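You operate a simulated robot arm through the tools that you are given. There is no shell and no other tool. Be economical: measure what you need, move in short steps, check, and stop when the job is done.

You run a simulated two-armed robot. Do the job below in one go: nothing can be reset, and whatever is moved stays where it is left.

TASK
Press the mode button two times.

It is judged by the outcome, as a careful person would: the job done as asked, and still so three seconds after it is handed in. It fails if anything else is knocked over, pushed out of place, dropped, spilled or broken.

THE ROBOT
Two 6-joint arms with two-finger parallel grippers on one trunk, on a base that drives. Base frame: it is fixed to the floor where the robot stands at the start and does not move with it; the origin is under the middle of the robot, x ahead of it, y to its left, z up. Units: mm, rad, N and s.
The left shoulder is at the start at [60, 187, 1297], the right one opposite. With the tool pointing down near the work surface each hand reaches from about 200 to 600 mm from the robot's upright axis, wherever it stands, measured 20 degrees to its own side. Places, roughly: mode button [400, 0, 1300]. Payload 1.57 kg a hand.
The tool frame of a hand sits at the grasp point between the pads (the TCP): z along the fingers, y along the line on which they close. The tips reach 30 mm beyond it. The gripper opens to 110 mm. The fingers are 24 mm wide and 12 mm thick; the gripper's body (48 by 112 mm) begins 78 mm behind the TCP.
Orientation is that of the tool frame in the base frame, as [roll, pitch, yaw] about the fixed x, y, z axes, in that order (R = Rz(yaw) Ry(pitch) Rx(roll)). With the fingers straight down and closing along the base's y, the tool's x points along the base's -x, its y along +y and its z along -z.

THE INTERFACE
- The arms move only by the tool arm_command. It takes "left_series", "right_series" or both (then of equal length, played together; a hand with none holds still); each is a list of rows, each a list of 7 numbers: the shift along the base's x, y, z in units of 500 mm (1.0 is 500 mm), then the turn, a rotation vector about the base's x, y, z in units of 120 degrees (1.0 is 120 degrees), then the gripper command, from -1 (shut) to 1 (fully open), values between in proportion. In form: [[tx, ty, tz, ax, ay, az, hand], ...]. A call has 1 to 10 rows; each row is the pose to reach, as a shift and turn from the pose commanded when the call began. A call with a number of a shift or a turn outside -1 to 1 is refused whole. Rows are played at 5 a second. More than 50 mm and 0.15 rad between two rows, or a gripper value outside its range, and nothing of the call is played. A pose out of reach is approached as far as the arm can. The call stops where the force on the tool passes 40 N (or 10 N more than at its start, if that is more) or the arm is blocked; 0.2 s more then pass. The fingers move at their own pace (about 153 mm/s each) and stop on an object; they squeeze with about 20 N. The grip force told is the motor's: it shows also when the fingers shut on nothing. Time passes only in rows, and 0.2 s behind the last, so rows that repeat a pose let the fingers close. It gives the time, the measured TCP pose, the force on the tool (base axes), the opening and the grip force at its end, in the units of the frame above (readings bear some noise).
- Cameras (640 x 400 px; columns grow to the right, rows downward): "scene" is now at [20.5, -10, 1846]; the picture's right is [-0.14, -0.99, 0.00], its down [-0.68, 0.09, -0.73] and it looks along [0.72, -0.10, -0.69] (base axes); focal length 267 px, centre (320, 200). "left" rides on the left gripper at [70, -16, -141] in its tool frame; the picture's right is [0.23, 0.97, 0.00], its down [-0.86, 0.20, -0.48] and it looks along [-0.47, 0.11, 0.88] (tool axes); focal length 222 px, centre (320, 200). "right" rides on the right gripper at [70, 16, -141] in its tool frame; the picture's right is [-0.23, 0.97, 0.00], its down [-0.86, -0.20, -0.48] and it looks along [-0.47, -0.11, 0.88] (tool axes); focal length 222 px, centre (320, 200). There is no depth. A picture from a camera that has moved, and an enlarged one, comes with that camera's place and axes in the base frame and with its lens.
- snapshot(camera): a new picture of that camera. It takes no simulated time.
- move_column(by): slides the trunk up (or, below 0, down) by that many mm; the arms and the scene camera ride with it, the base frame stays. It gives what a move gives, with no picture.
- roll_base(legs): drives the robot by 1 to 6 legs, each [ahead, left, turn to the left] in mm, mm and rad, along the robot's own axes; the way and the turn of a leg run together, so that a leg with both is an arc; at most 1500 mm and 3.142 rad a leg. The arms and the cameras ride along, it lands a little off, and it stops where it bumps. It gives what a move gives.
- pan_tilt(pan, tilt): turns the head with the scene camera to pan (to the left, within 1.501 rad either way) and tilt (down, from -0.506 to 1.204), counted from straight ahead of the robot. It gives what a move gives.
- zoom(camera, box): a new picture of the part [left, top, right, bottom] of that camera's present view, enlarged. It takes no simulated time.
- hand_in(): hands the job in; it is judged then, once.

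Work in short steps. Places have to be worked out from the pictures, the camera data and where the tool is seen: move nearer, look again, correct. Check each grasp and each placing, and mend what went wrong. You have 120 turns and 100 pictures in all, those below and enlarged ones among them. Open the grippers and draw the arms clear of the work before you hand the job in, unless the task says otherwise; then end with one line.

The tools are called after "Request:" as name(argument=value, ...) on one line, values as JSON. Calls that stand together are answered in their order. arm_command: Moves the arms, as the interface text tells. Its arguments: {"type":"object","properties":{"left_series":{"type":"array","items":{"type":"array","items":{"type":"number"}}},"right_series":{"type":"array","items":{"type":"array","items":{"type":"number"}}}},"required":[]} The other tools are called the same way: move_column (by) slides the trunk up or down; roll_base (legs) drives the base; pan_tilt (pan, tilt) turns the head that bears the scene camera; snapshot (camera) takes a picture; zoom (camera, box) takes an enlarged picture of a part of a camera's view; hand_in () hands the job in.

At the start:

```text
clock: 0.0
left_position: [263.0, 96.7, 1553.2]
left_ee_rot: [-3.141, 0.0, 3.14]
left_force: [0.8, 0.1, 0.8]
left_width: 109.9
left_grasp_force: 0.0
right_position: [348.8, -207.7, 1530.7]
right_ee_rot: [3.141, 0.002, -3.141]
right_force: [-0.3, 0.1, -0.5]
right_width: 110.1
right_grasp_force: 0.2
trunk travel left (down, up): [-925.0, 65.0]
robot x, y, heading: [1.2, 2.5, -0.001]
head pan, tilt: [-0.136, 0.756]
```

scene: 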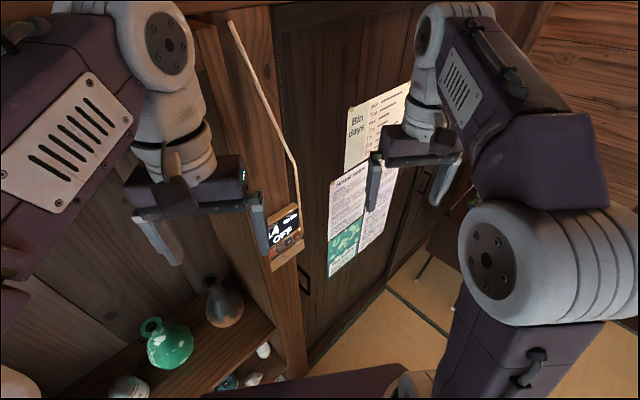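
right: 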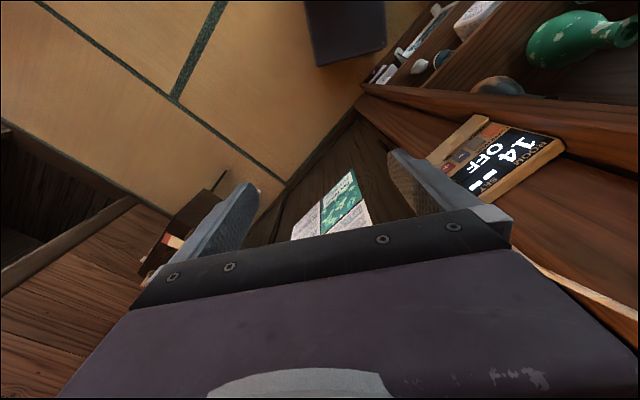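
left: 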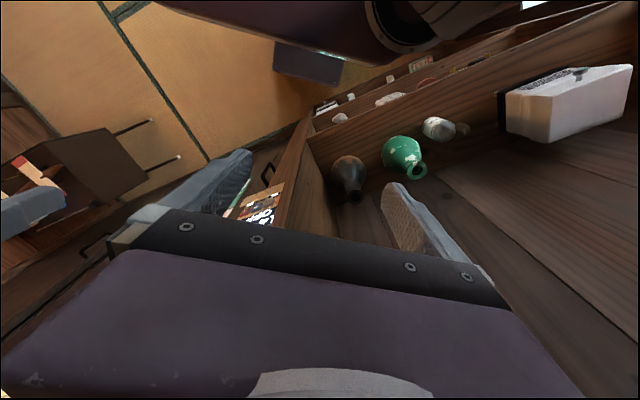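

The thermostat-like panel hangs on the front edge of a cabinet post near [400,0,1300]. I zoom on it from both the scene and right cameras.

Request:
zoom(camera="scene", box=[240, 190, 330, 280])

Request:
zoom(camera="right", box=[400, 90, 580, 220])

```text
4.44 times, centred on (285, 235) of scene
camera zoom: at [20.5, -10.0, 1846.0], right [-0.14, -0.99, 0.0], down [-0.68, 0.09, -0.73], along [0.72, -0.1, -0.69], focal length 1186 px, centre (476, 44)
```

zoom: 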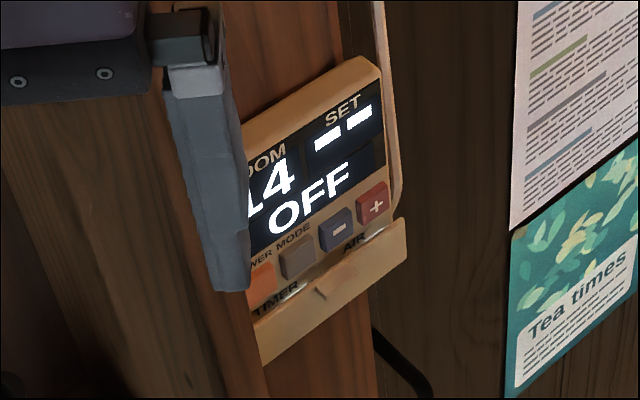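

```text
3.08 times, centred on (490, 155) of right
camera zoom: at [278.6, -189.6, 1672.1], right [0.23, 0.97, 0.0], down [0.86, -0.2, 0.48], along [0.47, -0.11, -0.88], focal length 684 px, centre (-203, 338)
```

zoom: 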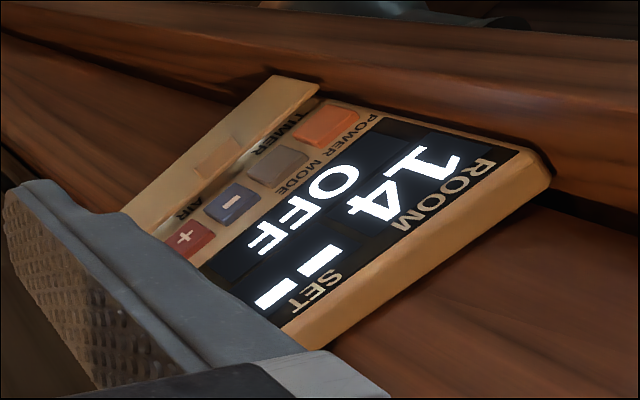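

I triangulate MODE (grey, second from left) at about [427, 33, 1310]. The panel is vertical and its face normal points about [-0.83, -0.56, 0], so I press along [0.83, 0.56, 0] with the right hand. I back the base a bit to give the arm room.

Request:
roll_base(legs=[[-130, 0, 0]])

```text
clock: 1.3
left_position: [136.9, 97.4, 1553.3]
left_ee_rot: [3.141, -0.004, -3.14]
left_force: [0.5, -0.4, -0.2]
left_width: 109.9
left_grasp_force: 0.1
right_position: [222.9, -208.4, 1528.8]
right_ee_rot: [3.141, -0.005, -3.138]
right_force: [1.2, 0.0, -0.6]
right_width: 110.0
right_grasp_force: 0.0
trunk travel left (down, up): [-925.0, 65.0]
robot x, y, heading: [-130.1, -0.3, 0.003]
head pan, tilt: [-0.136, 0.756]
```

The base backed cleanly. I look again for refinement and to check free space.

Request:
snapshot(camera="scene")

Request:
snapshot(camera="right")

```text
94 pictures are left
camera scene: at [-104.7, -10.1, 1845.9], right [-0.13, -0.99, 0.0], down [-0.68, 0.09, -0.73], along [0.72, -0.1, -0.69], focal length 267 px, centre (320, 200)
```

scene: 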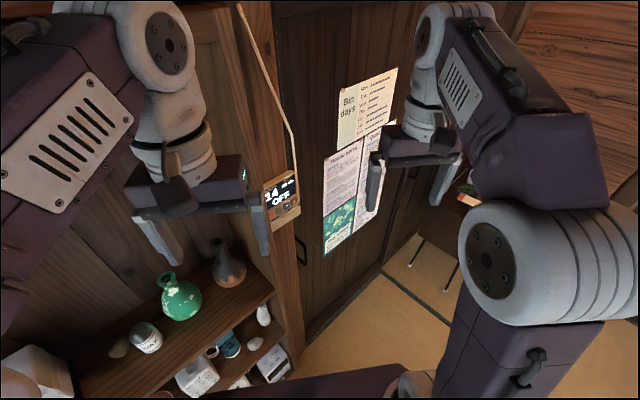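

```text
93 pictures are left
camera right: at [153.0, -189.4, 1670.9], right [0.23, 0.97, 0.0], down [0.86, -0.2, 0.47], along [0.46, -0.11, -0.88], focal length 222 px, centre (320, 200)
```

right: 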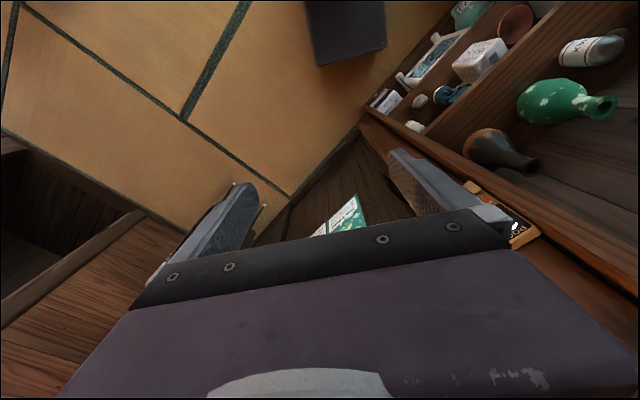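

Now I rotate the right hand gradually to point horizontally at the panel, closing the gripper, while staying high and clear.

Request:
arm_command(right_series=[[0.0128, 0.018, -0.0082, 0.0185, -0.0605, 0.0185, -1], [0.0256, 0.036, -0.0164, 0.037, -0.121, 0.037, -1], [0.0384, 0.054, -0.0246, 0.0555, -0.1815, 0.0555, -1], [0.0512, 0.072, -0.0328, 0.074, -0.242, 0.074, -1], [0.064, 0.09, -0.041, 0.0925, -0.3025, 0.0925, -1], [0.0768, 0.108, -0.0492, 0.111, -0.363, 0.111, -1]])

Request:
arm_command(right_series=[[0.0128, 0.018, -0.0082, 0.0185, -0.0605, 0.0185, -1], [0.0256, 0.036, -0.0164, 0.037, -0.121, 0.037, -1], [0.0384, 0.054, -0.0246, 0.0555, -0.1815, 0.0555, -1], [0.0512, 0.072, -0.0328, 0.074, -0.242, 0.074, -1], [0.064, 0.09, -0.041, 0.0925, -0.3025, 0.0925, -1], [0.0768, 0.108, -0.0492, 0.111, -0.363, 0.111, -1]])

Request:
snapshot(camera="right")

Request:
snapshot(camera="scene")

```text
clock: 2.7
left_position: [133.3, 97.4, 1552.5]
left_ee_rot: [3.141, 0.001, -3.14]
left_force: [0.7, 0.4, 0.6]
left_width: 109.9
left_grasp_force: 0.0
right_position: [282.3, -160.1, 1505.2]
right_ee_rot: [2.97, 0.778, -2.966]
right_force: [0.1, 0.2, -0.1]
right_width: 0.0
right_grasp_force: 20.0
right hand out of reach, approached as far as the arm can: row 5, 6
trunk travel left (down, up): [-925.0, 65.0]
robot x, y, heading: [-130.1, -4.5, 0.006]
head pan, tilt: [-0.136, 0.756]
```

```text
clock: 4.1
left_position: [134.6, 96.4, 1554.2]
left_ee_rot: [3.141, -0.002, -3.14]
left_force: [0.1, -0.3, 0.7]
left_width: 110.2
left_grasp_force: 0.1
right_position: [326.7, -107.1, 1483.3]
right_ee_rot: [-0.81, 1.57, -0.217]
right_force: [-0.2, 1.0, -0.1]
right_width: 0.0
right_grasp_force: 19.5
right hand out of reach, approached as far as the arm can: row 1, 2, 6
trunk travel left (down, up): [-925.0, 65.0]
robot x, y, heading: [-131.6, -0.1, 0.002]
head pan, tilt: [-0.136, 0.756]
```

```text
92 pictures are left
camera right: at [200.1, -171.5, 1413.2], right [-0.54, 0.81, 0.23], down [-0.29, -0.43, 0.86], along [0.79, 0.4, 0.47], focal length 222 px, centre (320, 200)
```

right: 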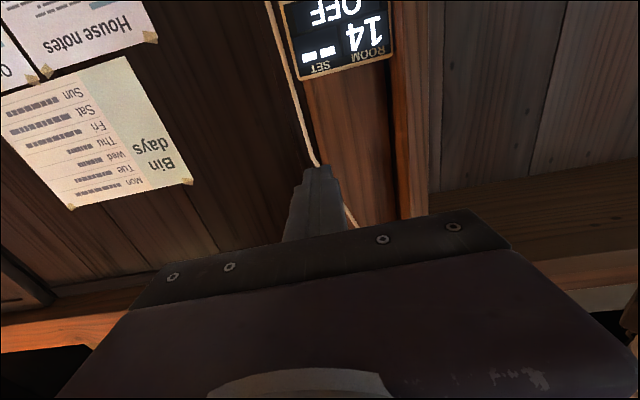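

```text
91 pictures are left
camera scene: at [-108.3, -10.9, 1846.0], right [-0.13, -0.99, 0.0], down [-0.68, 0.09, -0.73], along [0.72, -0.1, -0.69], focal length 267 px, centre (320, 200)
```

scene: 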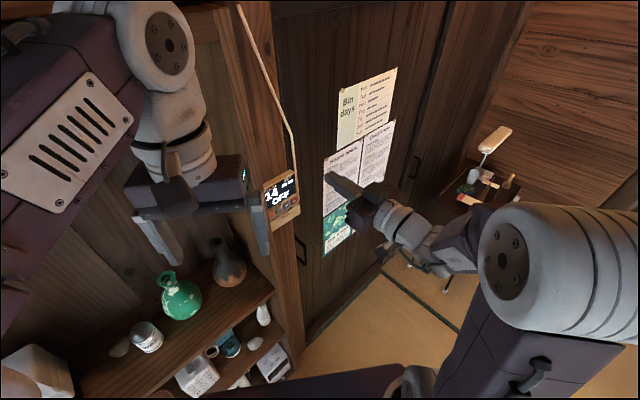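

The orientation is right (pointing along [0.83, 0.56, 0]). I move to a stand-off about 90 mm before the MODE button.

Request:
arm_command(right_series=[[0, 0.024, -0.058, 0, 0, 0, -1], [0, 0.048, -0.116, 0, 0, 0, -1], [0, 0.073, -0.174, 0, 0, 0, -1], [0, 0.098, -0.232, 0, 0, 0, -1], [0, 0.122, -0.29, 0, 0, 0, -1], [0, 0.146, -0.346, 0, 0, 0, -1]])

Request:
snapshot(camera="right")

Request:
snapshot(camera="scene")

```text
clock: 5.5
left_position: [132.2, 97.3, 1553.0]
left_ee_rot: [-3.141, -0.002, -3.139]
left_force: [-0.8, -0.1, 0.1]
left_width: 110.2
left_grasp_force: 0.0
right_position: [349.6, -71.5, 1407.6]
right_ee_rot: [2.388, 1.564, 2.983]
right_force: [0.6, 0.5, 0.2]
right_width: 0.0
right_grasp_force: 20.0
right hand out of reach, approached as far as the arm can: row 1, 2, 3, 4, 5, 6
trunk travel left (down, up): [-925.0, 65.0]
robot x, y, heading: [-134.8, 2.9, 0.002]
head pan, tilt: [-0.136, 0.756]
```

```text
90 pictures are left
camera right: at [222.4, -136.0, 1339.1], right [-0.54, 0.81, 0.23], down [-0.28, -0.43, 0.86], along [0.79, 0.4, 0.46], focal length 222 px, centre (320, 200)
```

right: 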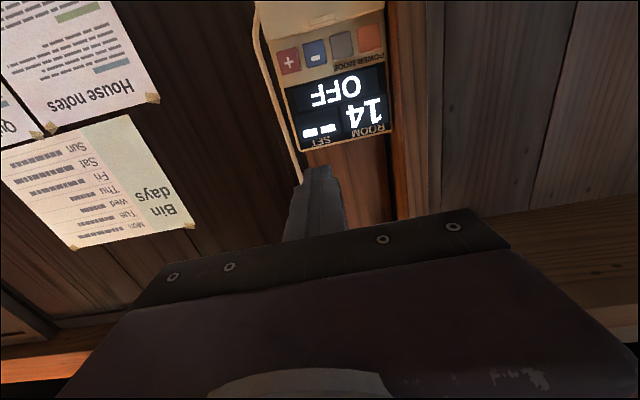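

```text
89 pictures are left
camera scene: at [-110.0, -9.7, 1846.0], right [-0.13, -0.99, 0.0], down [-0.68, 0.09, -0.73], along [0.72, -0.1, -0.69], focal length 267 px, centre (320, 200)
```

scene: 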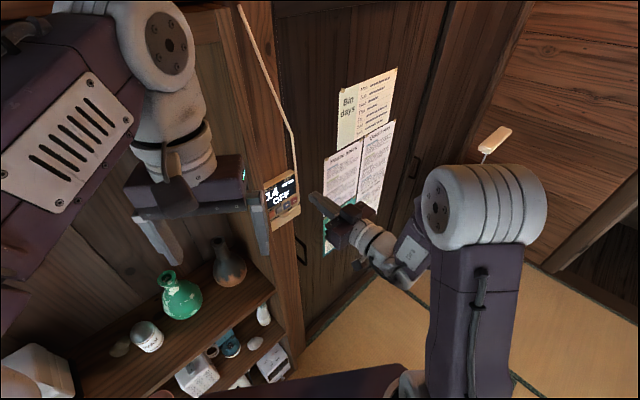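

The arm is too folded to get lower, but the trunk can lower it: the tool is ~98 mm above the button height. I slide the trunk down.

Request:
move_column(by=-95)

Request:
snapshot(camera="right")

Request:
snapshot(camera="scene")

```text
clock: 6.8
left_position: [132.3, 97.8, 1457.8]
left_ee_rot: [-3.141, -0.001, -3.14]
left_force: [-0.1, 0.6, 0.2]
left_width: 109.8
left_grasp_force: 0.1
right_position: [348.8, -72.0, 1313.8]
right_ee_rot: [2.324, 1.564, 2.919]
right_force: [0.1, 0.4, -0.4]
right_width: 0.2
right_grasp_force: 20.0
trunk travel left (down, up): [-830.0, 160.0]
robot x, y, heading: [-126.3, 0.4, -0.001]
head pan, tilt: [-0.136, 0.756]
```

```text
88 pictures are left
camera right: at [221.6, -136.2, 1244.4], right [-0.54, 0.81, 0.23], down [-0.28, -0.43, 0.86], along [0.79, 0.4, 0.46], focal length 222 px, centre (320, 200)
```

right: 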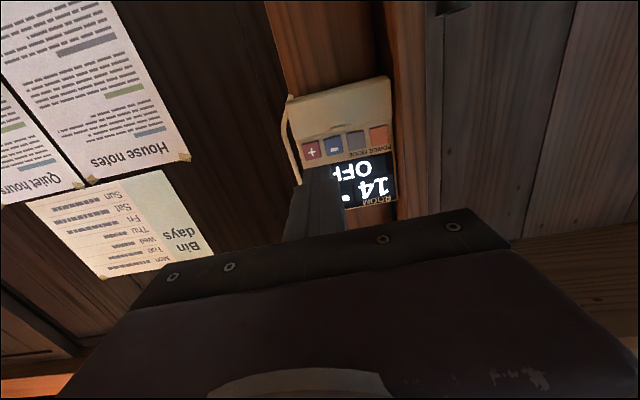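

```text
87 pictures are left
camera scene: at [-111.1, -10.0, 1751.0], right [-0.13, -0.99, 0.0], down [-0.68, 0.09, -0.73], along [0.72, -0.1, -0.69], focal length 267 px, centre (320, 200)
```

scene: 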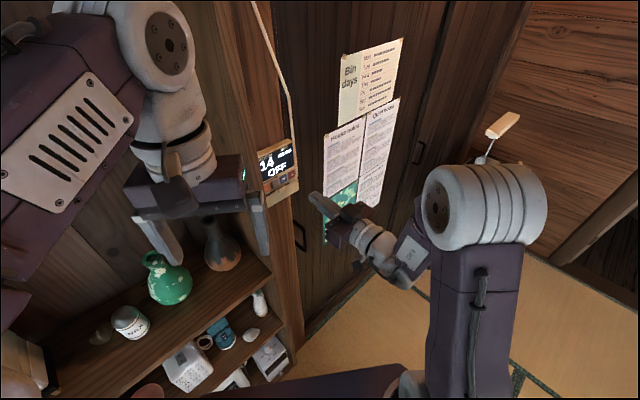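

Zooming both cameras on the buttons to fix the MODE position precisely.

Request:
zoom(camera="right", box=[270, 70, 430, 230])

Request:
zoom(camera="scene", box=[230, 130, 390, 250])

```text
2.50 times, centred on (350, 150) of right
camera zoom: at [221.6, -136.2, 1244.4], right [-0.54, 0.81, 0.23], down [-0.28, -0.43, 0.86], along [0.79, 0.4, 0.46], focal length 555 px, centre (245, 325)
```

zoom: 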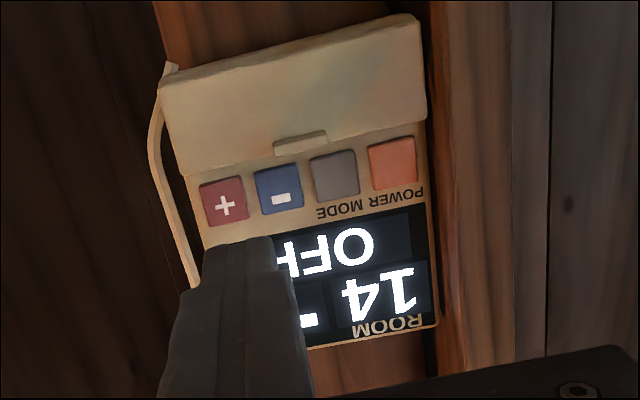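

```text
3.33 times, centred on (310, 190) of scene
camera zoom: at [-111.1, -10.0, 1751.0], right [-0.13, -0.99, 0.0], down [-0.68, 0.09, -0.73], along [0.72, -0.1, -0.69], focal length 889 px, centre (353, 233)
```

zoom: 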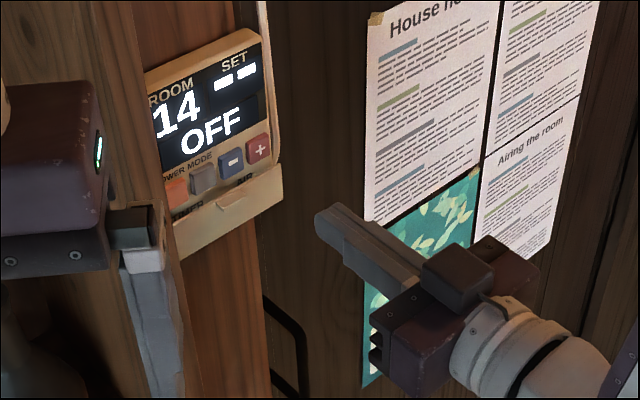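

MODE is at about [424, 32.5, 1311] (second fix agrees within 3 mm). I shift sideways to line up with it, small step, aiming slightly high so the flap below isn't touched.

Request:
arm_command(right_series=[[-0.02, 0.035, 0.004, 0, 0, 0, -1], [-0.03, 0.07, 0.006, 0, 0, 0, -1]])

```text
clock: 7.4
left_position: [130.8, 98.2, 1458.3]
left_ee_rot: [3.141, -0.001, -3.141]
left_force: [0.2, 0.7, -0.5]
left_width: 110.2
left_grasp_force: 0.0
right_position: [348.1, -37.4, 1320.1]
right_ee_rot: [2.277, 1.557, 2.873]
right_force: [-0.9, -0.2, -0.5]
right_width: 0.0
right_grasp_force: 20.1
right hand out of reach, approached as far as the arm can: row 1, 2
trunk travel left (down, up): [-830.0, 160.0]
robot x, y, heading: [-128.0, -1.5, -0.002]
head pan, tilt: [-0.136, 0.756]
```

Shifts are taken from the reached pose. Now I go forward-left to about 30 mm before the button and look.

Request:
arm_command(right_series=[[0.025, 0.035, -0.003, 0, 0, 0, -1], [0.049, 0.07, -0.006, 0, 0, 0, -1], [0.049, 0.07, -0.006, 0, 0, 0, -1]])

Request:
zoom(camera="right", box=[240, 80, 440, 240])

Request:
zoom(camera="scene", box=[230, 130, 390, 250])

```text
clock: 8.2
left_position: [132.1, 95.7, 1458.8]
left_ee_rot: [-3.141, 0.0, -3.139]
left_force: [0.1, -0.3, -0.7]
left_width: 110.3
left_grasp_force: 0.0
right_position: [374.0, -3.7, 1318.1]
right_ee_rot: [2.132, 1.556, 2.73]
right_force: [0.2, -0.2, 0.0]
right_width: 0.1
right_grasp_force: 20.0
trunk travel left (down, up): [-830.0, 160.0]
robot x, y, heading: [-131.5, 0.3, 0.0]
head pan, tilt: [-0.136, 0.756]
```

```text
2.50 times, centred on (340, 160) of right
camera zoom: at [246.2, -67.9, 1250.1], right [-0.55, 0.8, 0.24], down [-0.27, -0.44, 0.86], along [0.79, 0.4, 0.46], focal length 555 px, centre (270, 300)
```

zoom: 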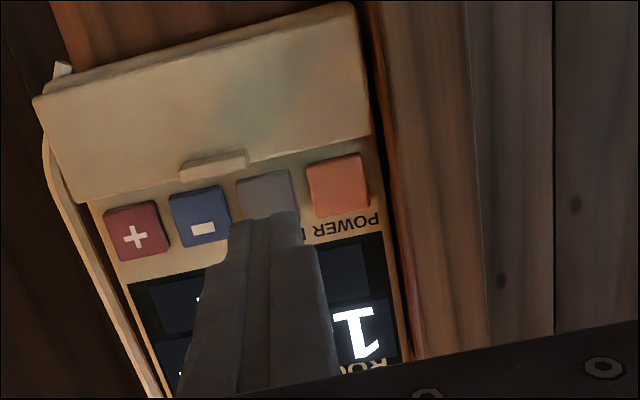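

```text
3.33 times, centred on (310, 190) of scene
camera zoom: at [-111.7, -11.0, 1751.0], right [-0.13, -0.99, 0.0], down [-0.68, 0.09, -0.73], along [0.72, -0.1, -0.69], focal length 889 px, centre (353, 233)
```

zoom: 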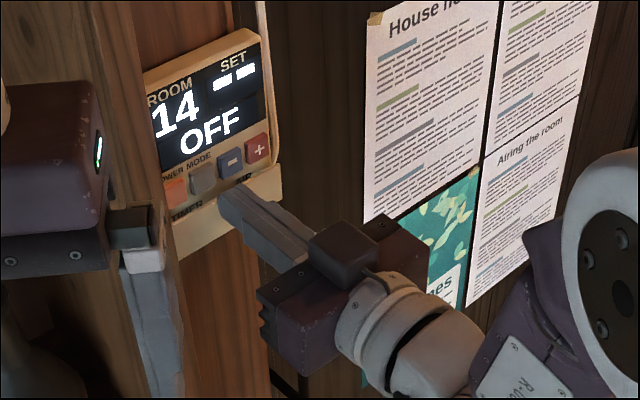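

Alignment matches prediction (under 2 mm sideways); the tip is about 32 mm before the button. I advance to roughly 4 mm short.

Request:
arm_command(right_series=[[0.0193, 0.0147, -0.002, 0, 0, 0, -1], [0.0365, 0.028, -0.004, 0, 0, 0, -1], [0.0445, 0.0335, -0.004, 0, 0, 0, -1], [0.0445, 0.0335, -0.004, 0, 0, 0, -1]])

Request:
zoom(camera="right", box=[240, 80, 440, 240])

Request:
zoom(camera="scene", box=[240, 130, 340, 200])

```text
clock: 9.2
left_position: [132.5, 98.2, 1458.8]
left_ee_rot: [-3.141, 0.0, -3.141]
left_force: [0.1, 0.0, -0.6]
left_width: 110.0
left_grasp_force: 0.1
right_position: [396.0, 14.7, 1314.9]
right_ee_rot: [2.247, 1.562, 2.844]
right_force: [0.5, 0.4, 0.8]
right_width: 0.1
right_grasp_force: 20.3
trunk travel left (down, up): [-830.0, 160.0]
robot x, y, heading: [-131.9, -1.1, 0.007]
head pan, tilt: [-0.136, 0.756]
```

```text
2.50 times, centred on (340, 160) of right
camera zoom: at [268.1, -49.7, 1246.9], right [-0.55, 0.8, 0.23], down [-0.28, -0.44, 0.86], along [0.79, 0.4, 0.46], focal length 555 px, centre (270, 300)
```

zoom: 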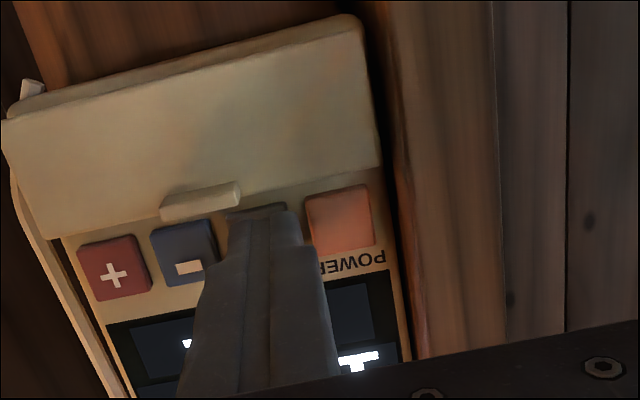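

```text
5.71 times, centred on (290, 165) of scene
camera zoom: at [-111.1, -9.8, 1751.0], right [-0.13, -0.99, 0.0], down [-0.68, 0.09, -0.73], along [0.72, -0.1, -0.69], focal length 1524 px, centre (491, 400)
```

zoom: 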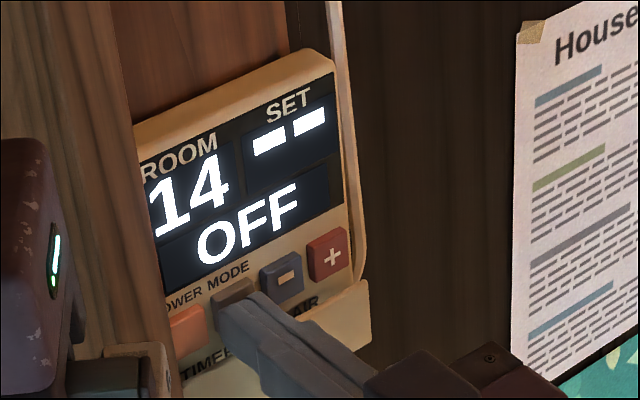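

The tip sits right over MODE, a hair toward POWER. I press gently in small steps, correcting 1 mm toward the minus side.

Request:
arm_command(right_series=[[0.0045, 0.0006, 0, 0, 0, 0, -1], [0.0078, 0.0028, 0, 0, 0, 0, -1], [0.011, 0.005, 0, 0, 0, 0, -1]])

Request:
zoom(camera="scene", box=[240, 130, 340, 200])

```text
clock: 10.0
left_position: [132.0, 96.4, 1457.3]
left_ee_rot: [-3.141, -0.001, -3.14]
left_force: [-0.7, -0.1, 0.0]
left_width: 109.9
left_grasp_force: 0.0
right_position: [399.3, 15.7, 1314.4]
right_ee_rot: [2.298, 1.566, 2.893]
right_force: [-2.1, -0.6, 0.0]
right_width: 0.0
right_grasp_force: 19.9
trunk travel left (down, up): [-830.0, 160.0]
robot x, y, heading: [-132.4, 0.5, 0.005]
head pan, tilt: [-0.136, 0.756]
```

```text
5.71 times, centred on (290, 165) of scene
camera zoom: at [-112.1, -10.5, 1751.0], right [-0.13, -0.99, 0.0], down [-0.68, 0.09, -0.73], along [0.72, -0.1, -0.69], focal length 1524 px, centre (491, 400)
```

zoom: 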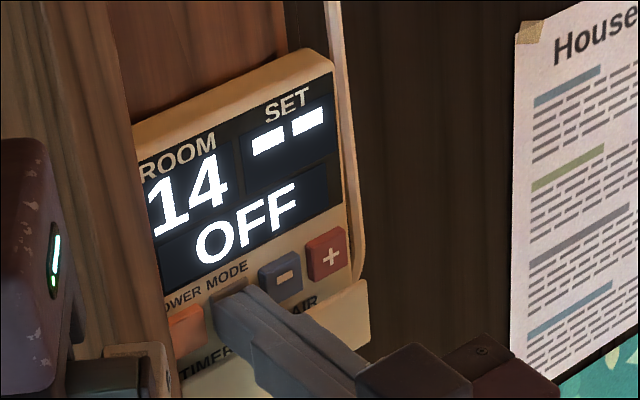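

First contact reads about 2 N along the press direction. I push another ~3 mm.

Request:
arm_command(right_series=[[0.0025, 0.0017, 0, 0, 0, 0, -1], [0.005, 0.0034, 0, 0, 0, 0, -1]])

Request:
zoom(camera="scene", box=[240, 130, 340, 200])

```text
clock: 10.6
left_position: [129.7, 95.9, 1458.1]
left_ee_rot: [3.14, 0.002, -3.141]
left_force: [-0.3, 0.0, -0.9]
left_width: 109.8
left_grasp_force: 0.1
right_position: [401.8, 16.9, 1315.0]
right_ee_rot: [2.255, 1.564, 2.847]
right_force: [-6.9, -4.4, -2.2]
right_width: 0.0
right_grasp_force: 19.5
trunk travel left (down, up): [-830.0, 160.0]
robot x, y, heading: [-134.8, 2.2, 0.002]
head pan, tilt: [-0.136, 0.756]
```

```text
5.71 times, centred on (290, 165) of scene
camera zoom: at [-113.7, -11.7, 1751.0], right [-0.13, -0.99, 0.0], down [-0.68, 0.09, -0.73], along [0.72, -0.1, -0.69], focal length 1524 px, centre (491, 400)
```

zoom: 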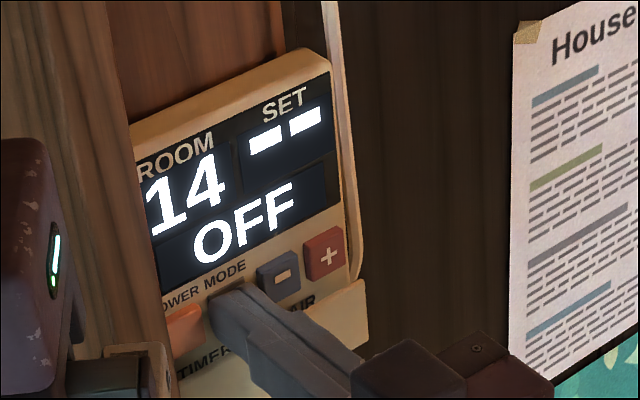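

About 8.5 N now, with no display change yet. I push 2 mm further to see whether it bottoms out or clicks.

Request:
arm_command(right_series=[[0.0017, 0.0011, 0, 0, 0, 0, -1], [0.0034, 0.0022, 0, 0, 0, 0, -1]])

Request:
zoom(camera="scene", box=[240, 130, 340, 200])

Request:
zoom(camera="right", box=[240, 80, 440, 240])

```text
clock: 11.2
left_position: [127.2, 93.7, 1459.4]
left_ee_rot: [3.139, 0.003, -3.139]
left_force: [0.4, 0.3, 0.2]
left_width: 110.1
left_grasp_force: 0.1
right_position: [401.5, 18.0, 1314.7]
right_ee_rot: [2.22, 1.564, 2.815]
right_force: [-13.2, -7.4, -5.7]
right_width: 0.3
right_grasp_force: 19.8
trunk travel left (down, up): [-830.0, 160.0]
robot x, y, heading: [-133.4, -3.5, 0.005]
head pan, tilt: [-0.136, 0.756]
```

```text
5.71 times, centred on (290, 165) of scene
camera zoom: at [-115.6, -13.2, 1751.0], right [-0.14, -0.99, 0.0], down [-0.68, 0.09, -0.73], along [0.72, -0.1, -0.68], focal length 1524 px, centre (491, 400)
```

zoom: 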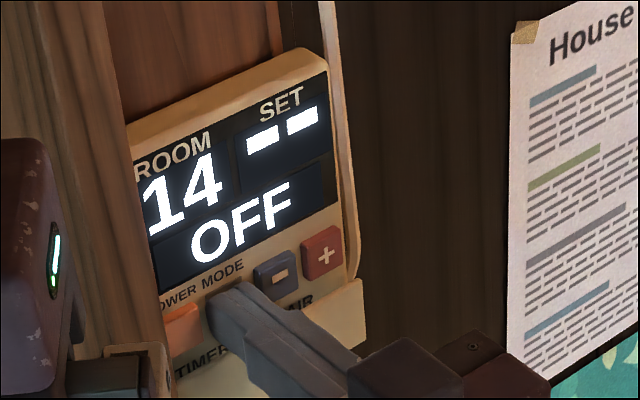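

```text
2.50 times, centred on (340, 160) of right
camera zoom: at [274.3, -46.6, 1246.8], right [-0.54, 0.81, 0.23], down [-0.28, -0.44, 0.86], along [0.79, 0.4, 0.46], focal length 555 px, centre (270, 300)
```

zoom: 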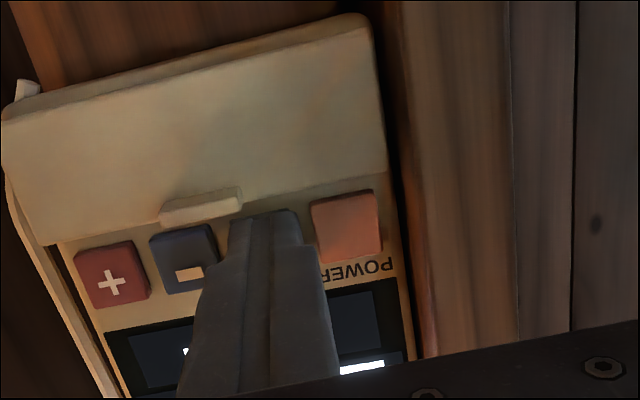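

Force rose to 16 N while the tip stopped advancing, so the button is bottomed. I release fully (back 12 mm) and look.

Request:
arm_command(right_series=[[-0.01, -0.0067, 0, 0, 0, 0, -1], [-0.025, -0.017, 0, 0, 0, 0, -1], [-0.025, -0.017, 0, 0, 0, 0, -1]])

Request:
zoom(camera="scene", box=[240, 130, 340, 200])

Request:
zoom(camera="right", box=[240, 80, 440, 240])

```text
clock: 12.0
left_position: [131.8, 97.8, 1459.3]
left_ee_rot: [-3.141, 0.001, -3.14]
left_force: [0.0, 0.4, -0.7]
left_width: 110.0
left_grasp_force: 0.0
right_position: [391.5, 10.7, 1317.1]
right_ee_rot: [2.118, 1.563, 2.716]
right_force: [-0.7, -0.4, -0.9]
right_width: 0.1
right_grasp_force: 19.3
trunk travel left (down, up): [-830.0, 160.0]
robot x, y, heading: [-131.5, 2.3, -0.003]
head pan, tilt: [-0.136, 0.756]
```

```text
5.71 times, centred on (290, 165) of scene
camera zoom: at [-111.5, -10.3, 1751.0], right [-0.13, -0.99, 0.0], down [-0.68, 0.09, -0.73], along [0.72, -0.1, -0.69], focal length 1524 px, centre (491, 400)
```

zoom: 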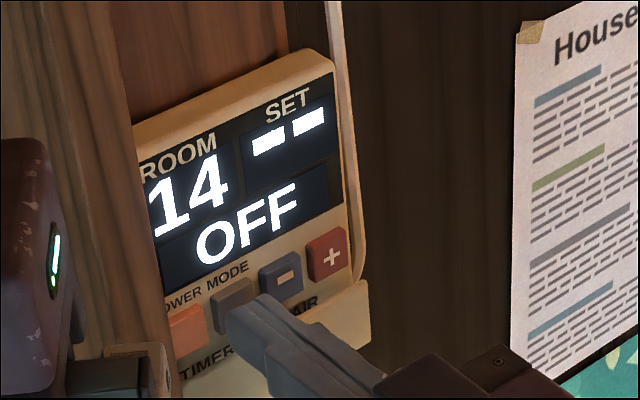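

```text
2.50 times, centred on (340, 160) of right
camera zoom: at [265.1, -53.1, 1247.4], right [-0.55, 0.8, 0.23], down [-0.28, -0.44, 0.86], along [0.79, 0.4, 0.46], focal length 555 px, centre (270, 300)
```

zoom: 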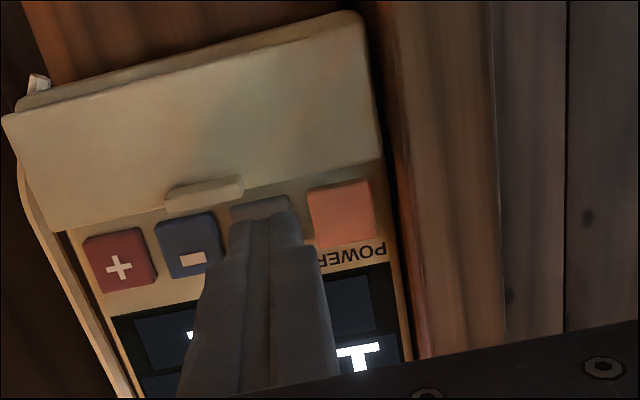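

The button sprang back; the display stays "OFF" (unit is off, so it may show no reaction). I make the second press the same way, slightly firmer, to confirm the end stop.

Request:
arm_command(right_series=[[0.0149, 0.0101, -0.004, 0, 0, 0, -1], [0.0199, 0.0134, -0.004, 0, 0, 0, -1], [0.0249, 0.0168, -0.004, 0, 0, 0, -1], [0.0299, 0.02, -0.004, 0, 0, 0, -1], [0.0299, 0.02, -0.004, 0, 0, 0, -1]])

Request:
zoom(camera="scene", box=[240, 130, 340, 200])

Request:
zoom(camera="right", box=[290, 120, 380, 190])

```text
clock: 13.2
left_position: [125.9, 93.2, 1459.8]
left_ee_rot: [3.138, 0.003, -3.141]
left_force: [-0.3, 0.0, -0.5]
left_width: 110.1
left_grasp_force: 0.1
right_position: [401.9, 17.3, 1313.9]
right_ee_rot: [2.141, 1.564, 2.735]
right_force: [-19.5, -11.1, -5.6]
right_width: 0.0
right_grasp_force: 20.6
trunk travel left (down, up): [-830.0, 160.0]
robot x, y, heading: [-130.7, -0.5, -0.001]
head pan, tilt: [-0.136, 0.756]
```

```text
5.71 times, centred on (290, 165) of scene
camera zoom: at [-118.0, -14.7, 1750.9], right [-0.14, -0.99, 0.0], down [-0.68, 0.09, -0.73], along [0.72, -0.1, -0.68], focal length 1524 px, centre (491, 400)
```

zoom: 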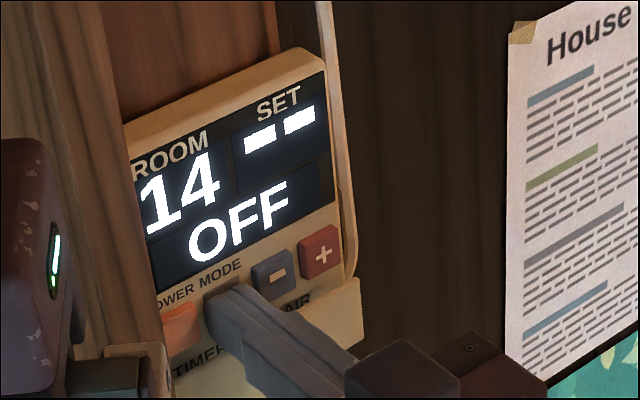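

```text
5.71 times, centred on (335, 155) of right
camera zoom: at [274.4, -46.5, 1245.1], right [-0.54, 0.81, 0.23], down [-0.28, -0.44, 0.86], along [0.79, 0.4, 0.46], focal length 1269 px, centre (234, 457)
```

zoom: 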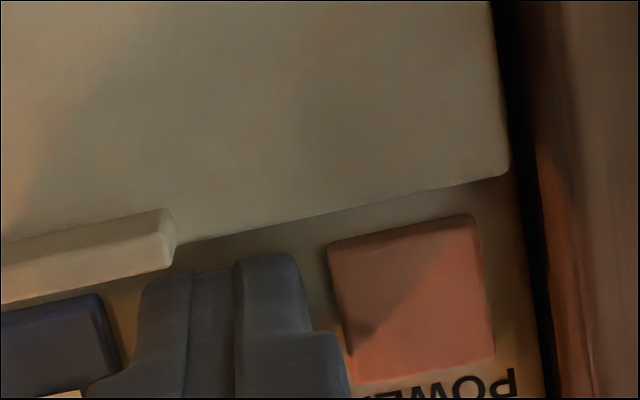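

The same end position under 23 N confirms the button was at its stop, with the neighbours untouched. I release and draw back along the press line.

Request:
arm_command(right_series=[[-0.01, -0.0067, 0, 0, 0, 0, -1], [-0.04, -0.027, 0, 0, 0, 0, -1], [-0.08, -0.06, 0.01, 0, 0, 0, -1], [-0.08, -0.11, 0.02, 0, 0, 0, -1], [-0.08, -0.11, 0.02, 0, 0, 0, -1]])

Request:
zoom(camera="scene", box=[240, 130, 340, 200])

Request:
zoom(camera="right", box=[240, 80, 440, 240])

```text
clock: 14.4
left_position: [133.8, 98.1, 1457.5]
left_ee_rot: [3.141, -0.001, -3.14]
left_force: [0.6, -0.4, -0.4]
left_width: 109.8
left_grasp_force: 0.1
right_position: [366.8, -33.9, 1323.9]
right_ee_rot: [2.373, 1.563, 2.966]
right_force: [0.0, -0.6, -0.7]
right_width: 0.2
right_grasp_force: 20.0
trunk travel left (down, up): [-830.0, 160.0]
robot x, y, heading: [-130.5, 2.5, -0.0]
head pan, tilt: [-0.136, 0.756]
```

```text
5.71 times, centred on (290, 165) of scene
camera zoom: at [-110.4, -9.4, 1751.0], right [-0.13, -0.99, 0.0], down [-0.68, 0.09, -0.73], along [0.72, -0.1, -0.69], focal length 1524 px, centre (491, 400)
```

zoom: 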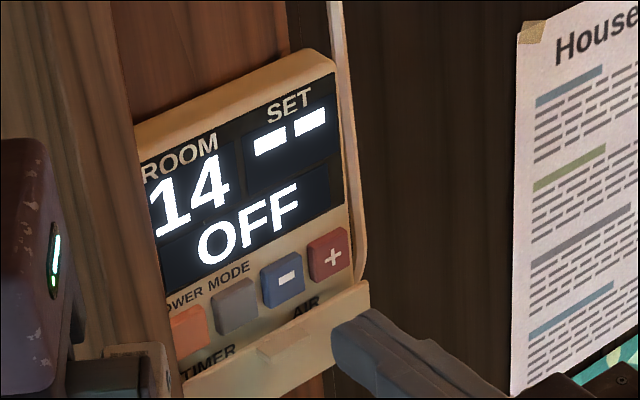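

```text
2.50 times, centred on (340, 160) of right
camera zoom: at [239.9, -97.8, 1254.9], right [-0.54, 0.81, 0.23], down [-0.28, -0.43, 0.86], along [0.79, 0.4, 0.46], focal length 555 px, centre (270, 300)
```

zoom: 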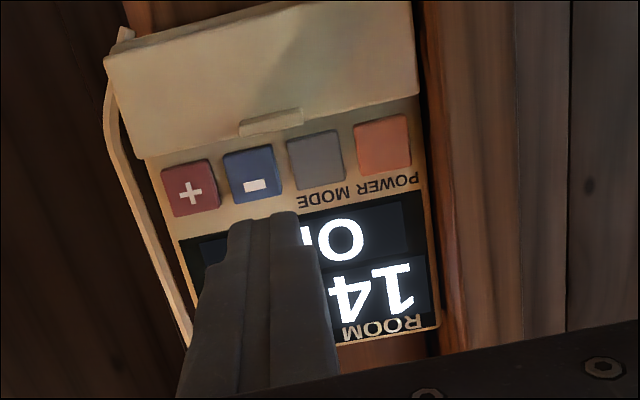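

MODE is back out, everything else in place. I draw further away and open the gripper.

Request:
arm_command(right_series=[[0, -0.06, 0.04, 0, 0, 0, -1], [0, -0.12, 0.08, 0, 0, 0, -1], [0, -0.18, 0.12, 0, 0, 0, 0], [0, -0.18, 0.12, 0, 0, 0, 1], [0, -0.18, 0.12, 0, 0, 0, 1]])

Request:
snapshot(camera="scene")

```text
clock: 15.6
left_position: [133.3, 97.5, 1457.8]
left_ee_rot: [-3.141, -0.001, -3.139]
left_force: [0.5, -0.6, 0.1]
left_width: 110.1
left_grasp_force: 0.0
right_position: [367.5, -123.5, 1383.4]
right_ee_rot: [2.358, 1.562, 2.951]
right_force: [0.6, 0.2, -0.5]
right_width: 110.0
right_grasp_force: 0.0
trunk travel left (down, up): [-830.0, 160.0]
robot x, y, heading: [-133.1, 2.1, 0.0]
head pan, tilt: [-0.136, 0.756]
```

```text
70 pictures are left
camera scene: at [-111.0, -9.9, 1751.0], right [-0.13, -0.99, 0.0], down [-0.68, 0.09, -0.73], along [0.72, -0.1, -0.69], focal length 267 px, centre (320, 200)
```

scene: 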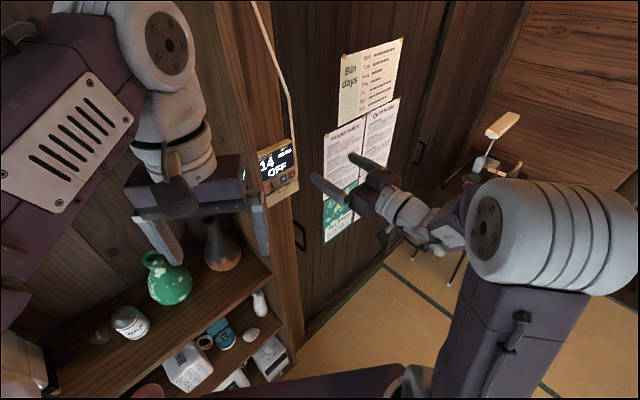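

The right arm is clear with its gripper open, and nothing else has moved. I hand the job in.

Request:
hand_in()

```text
The job is handed in.
```

I pressed the mode button twice, each time down to its stop and fully released. The display read "OFF" throughout, so nothing on it confirms that the presses registered.
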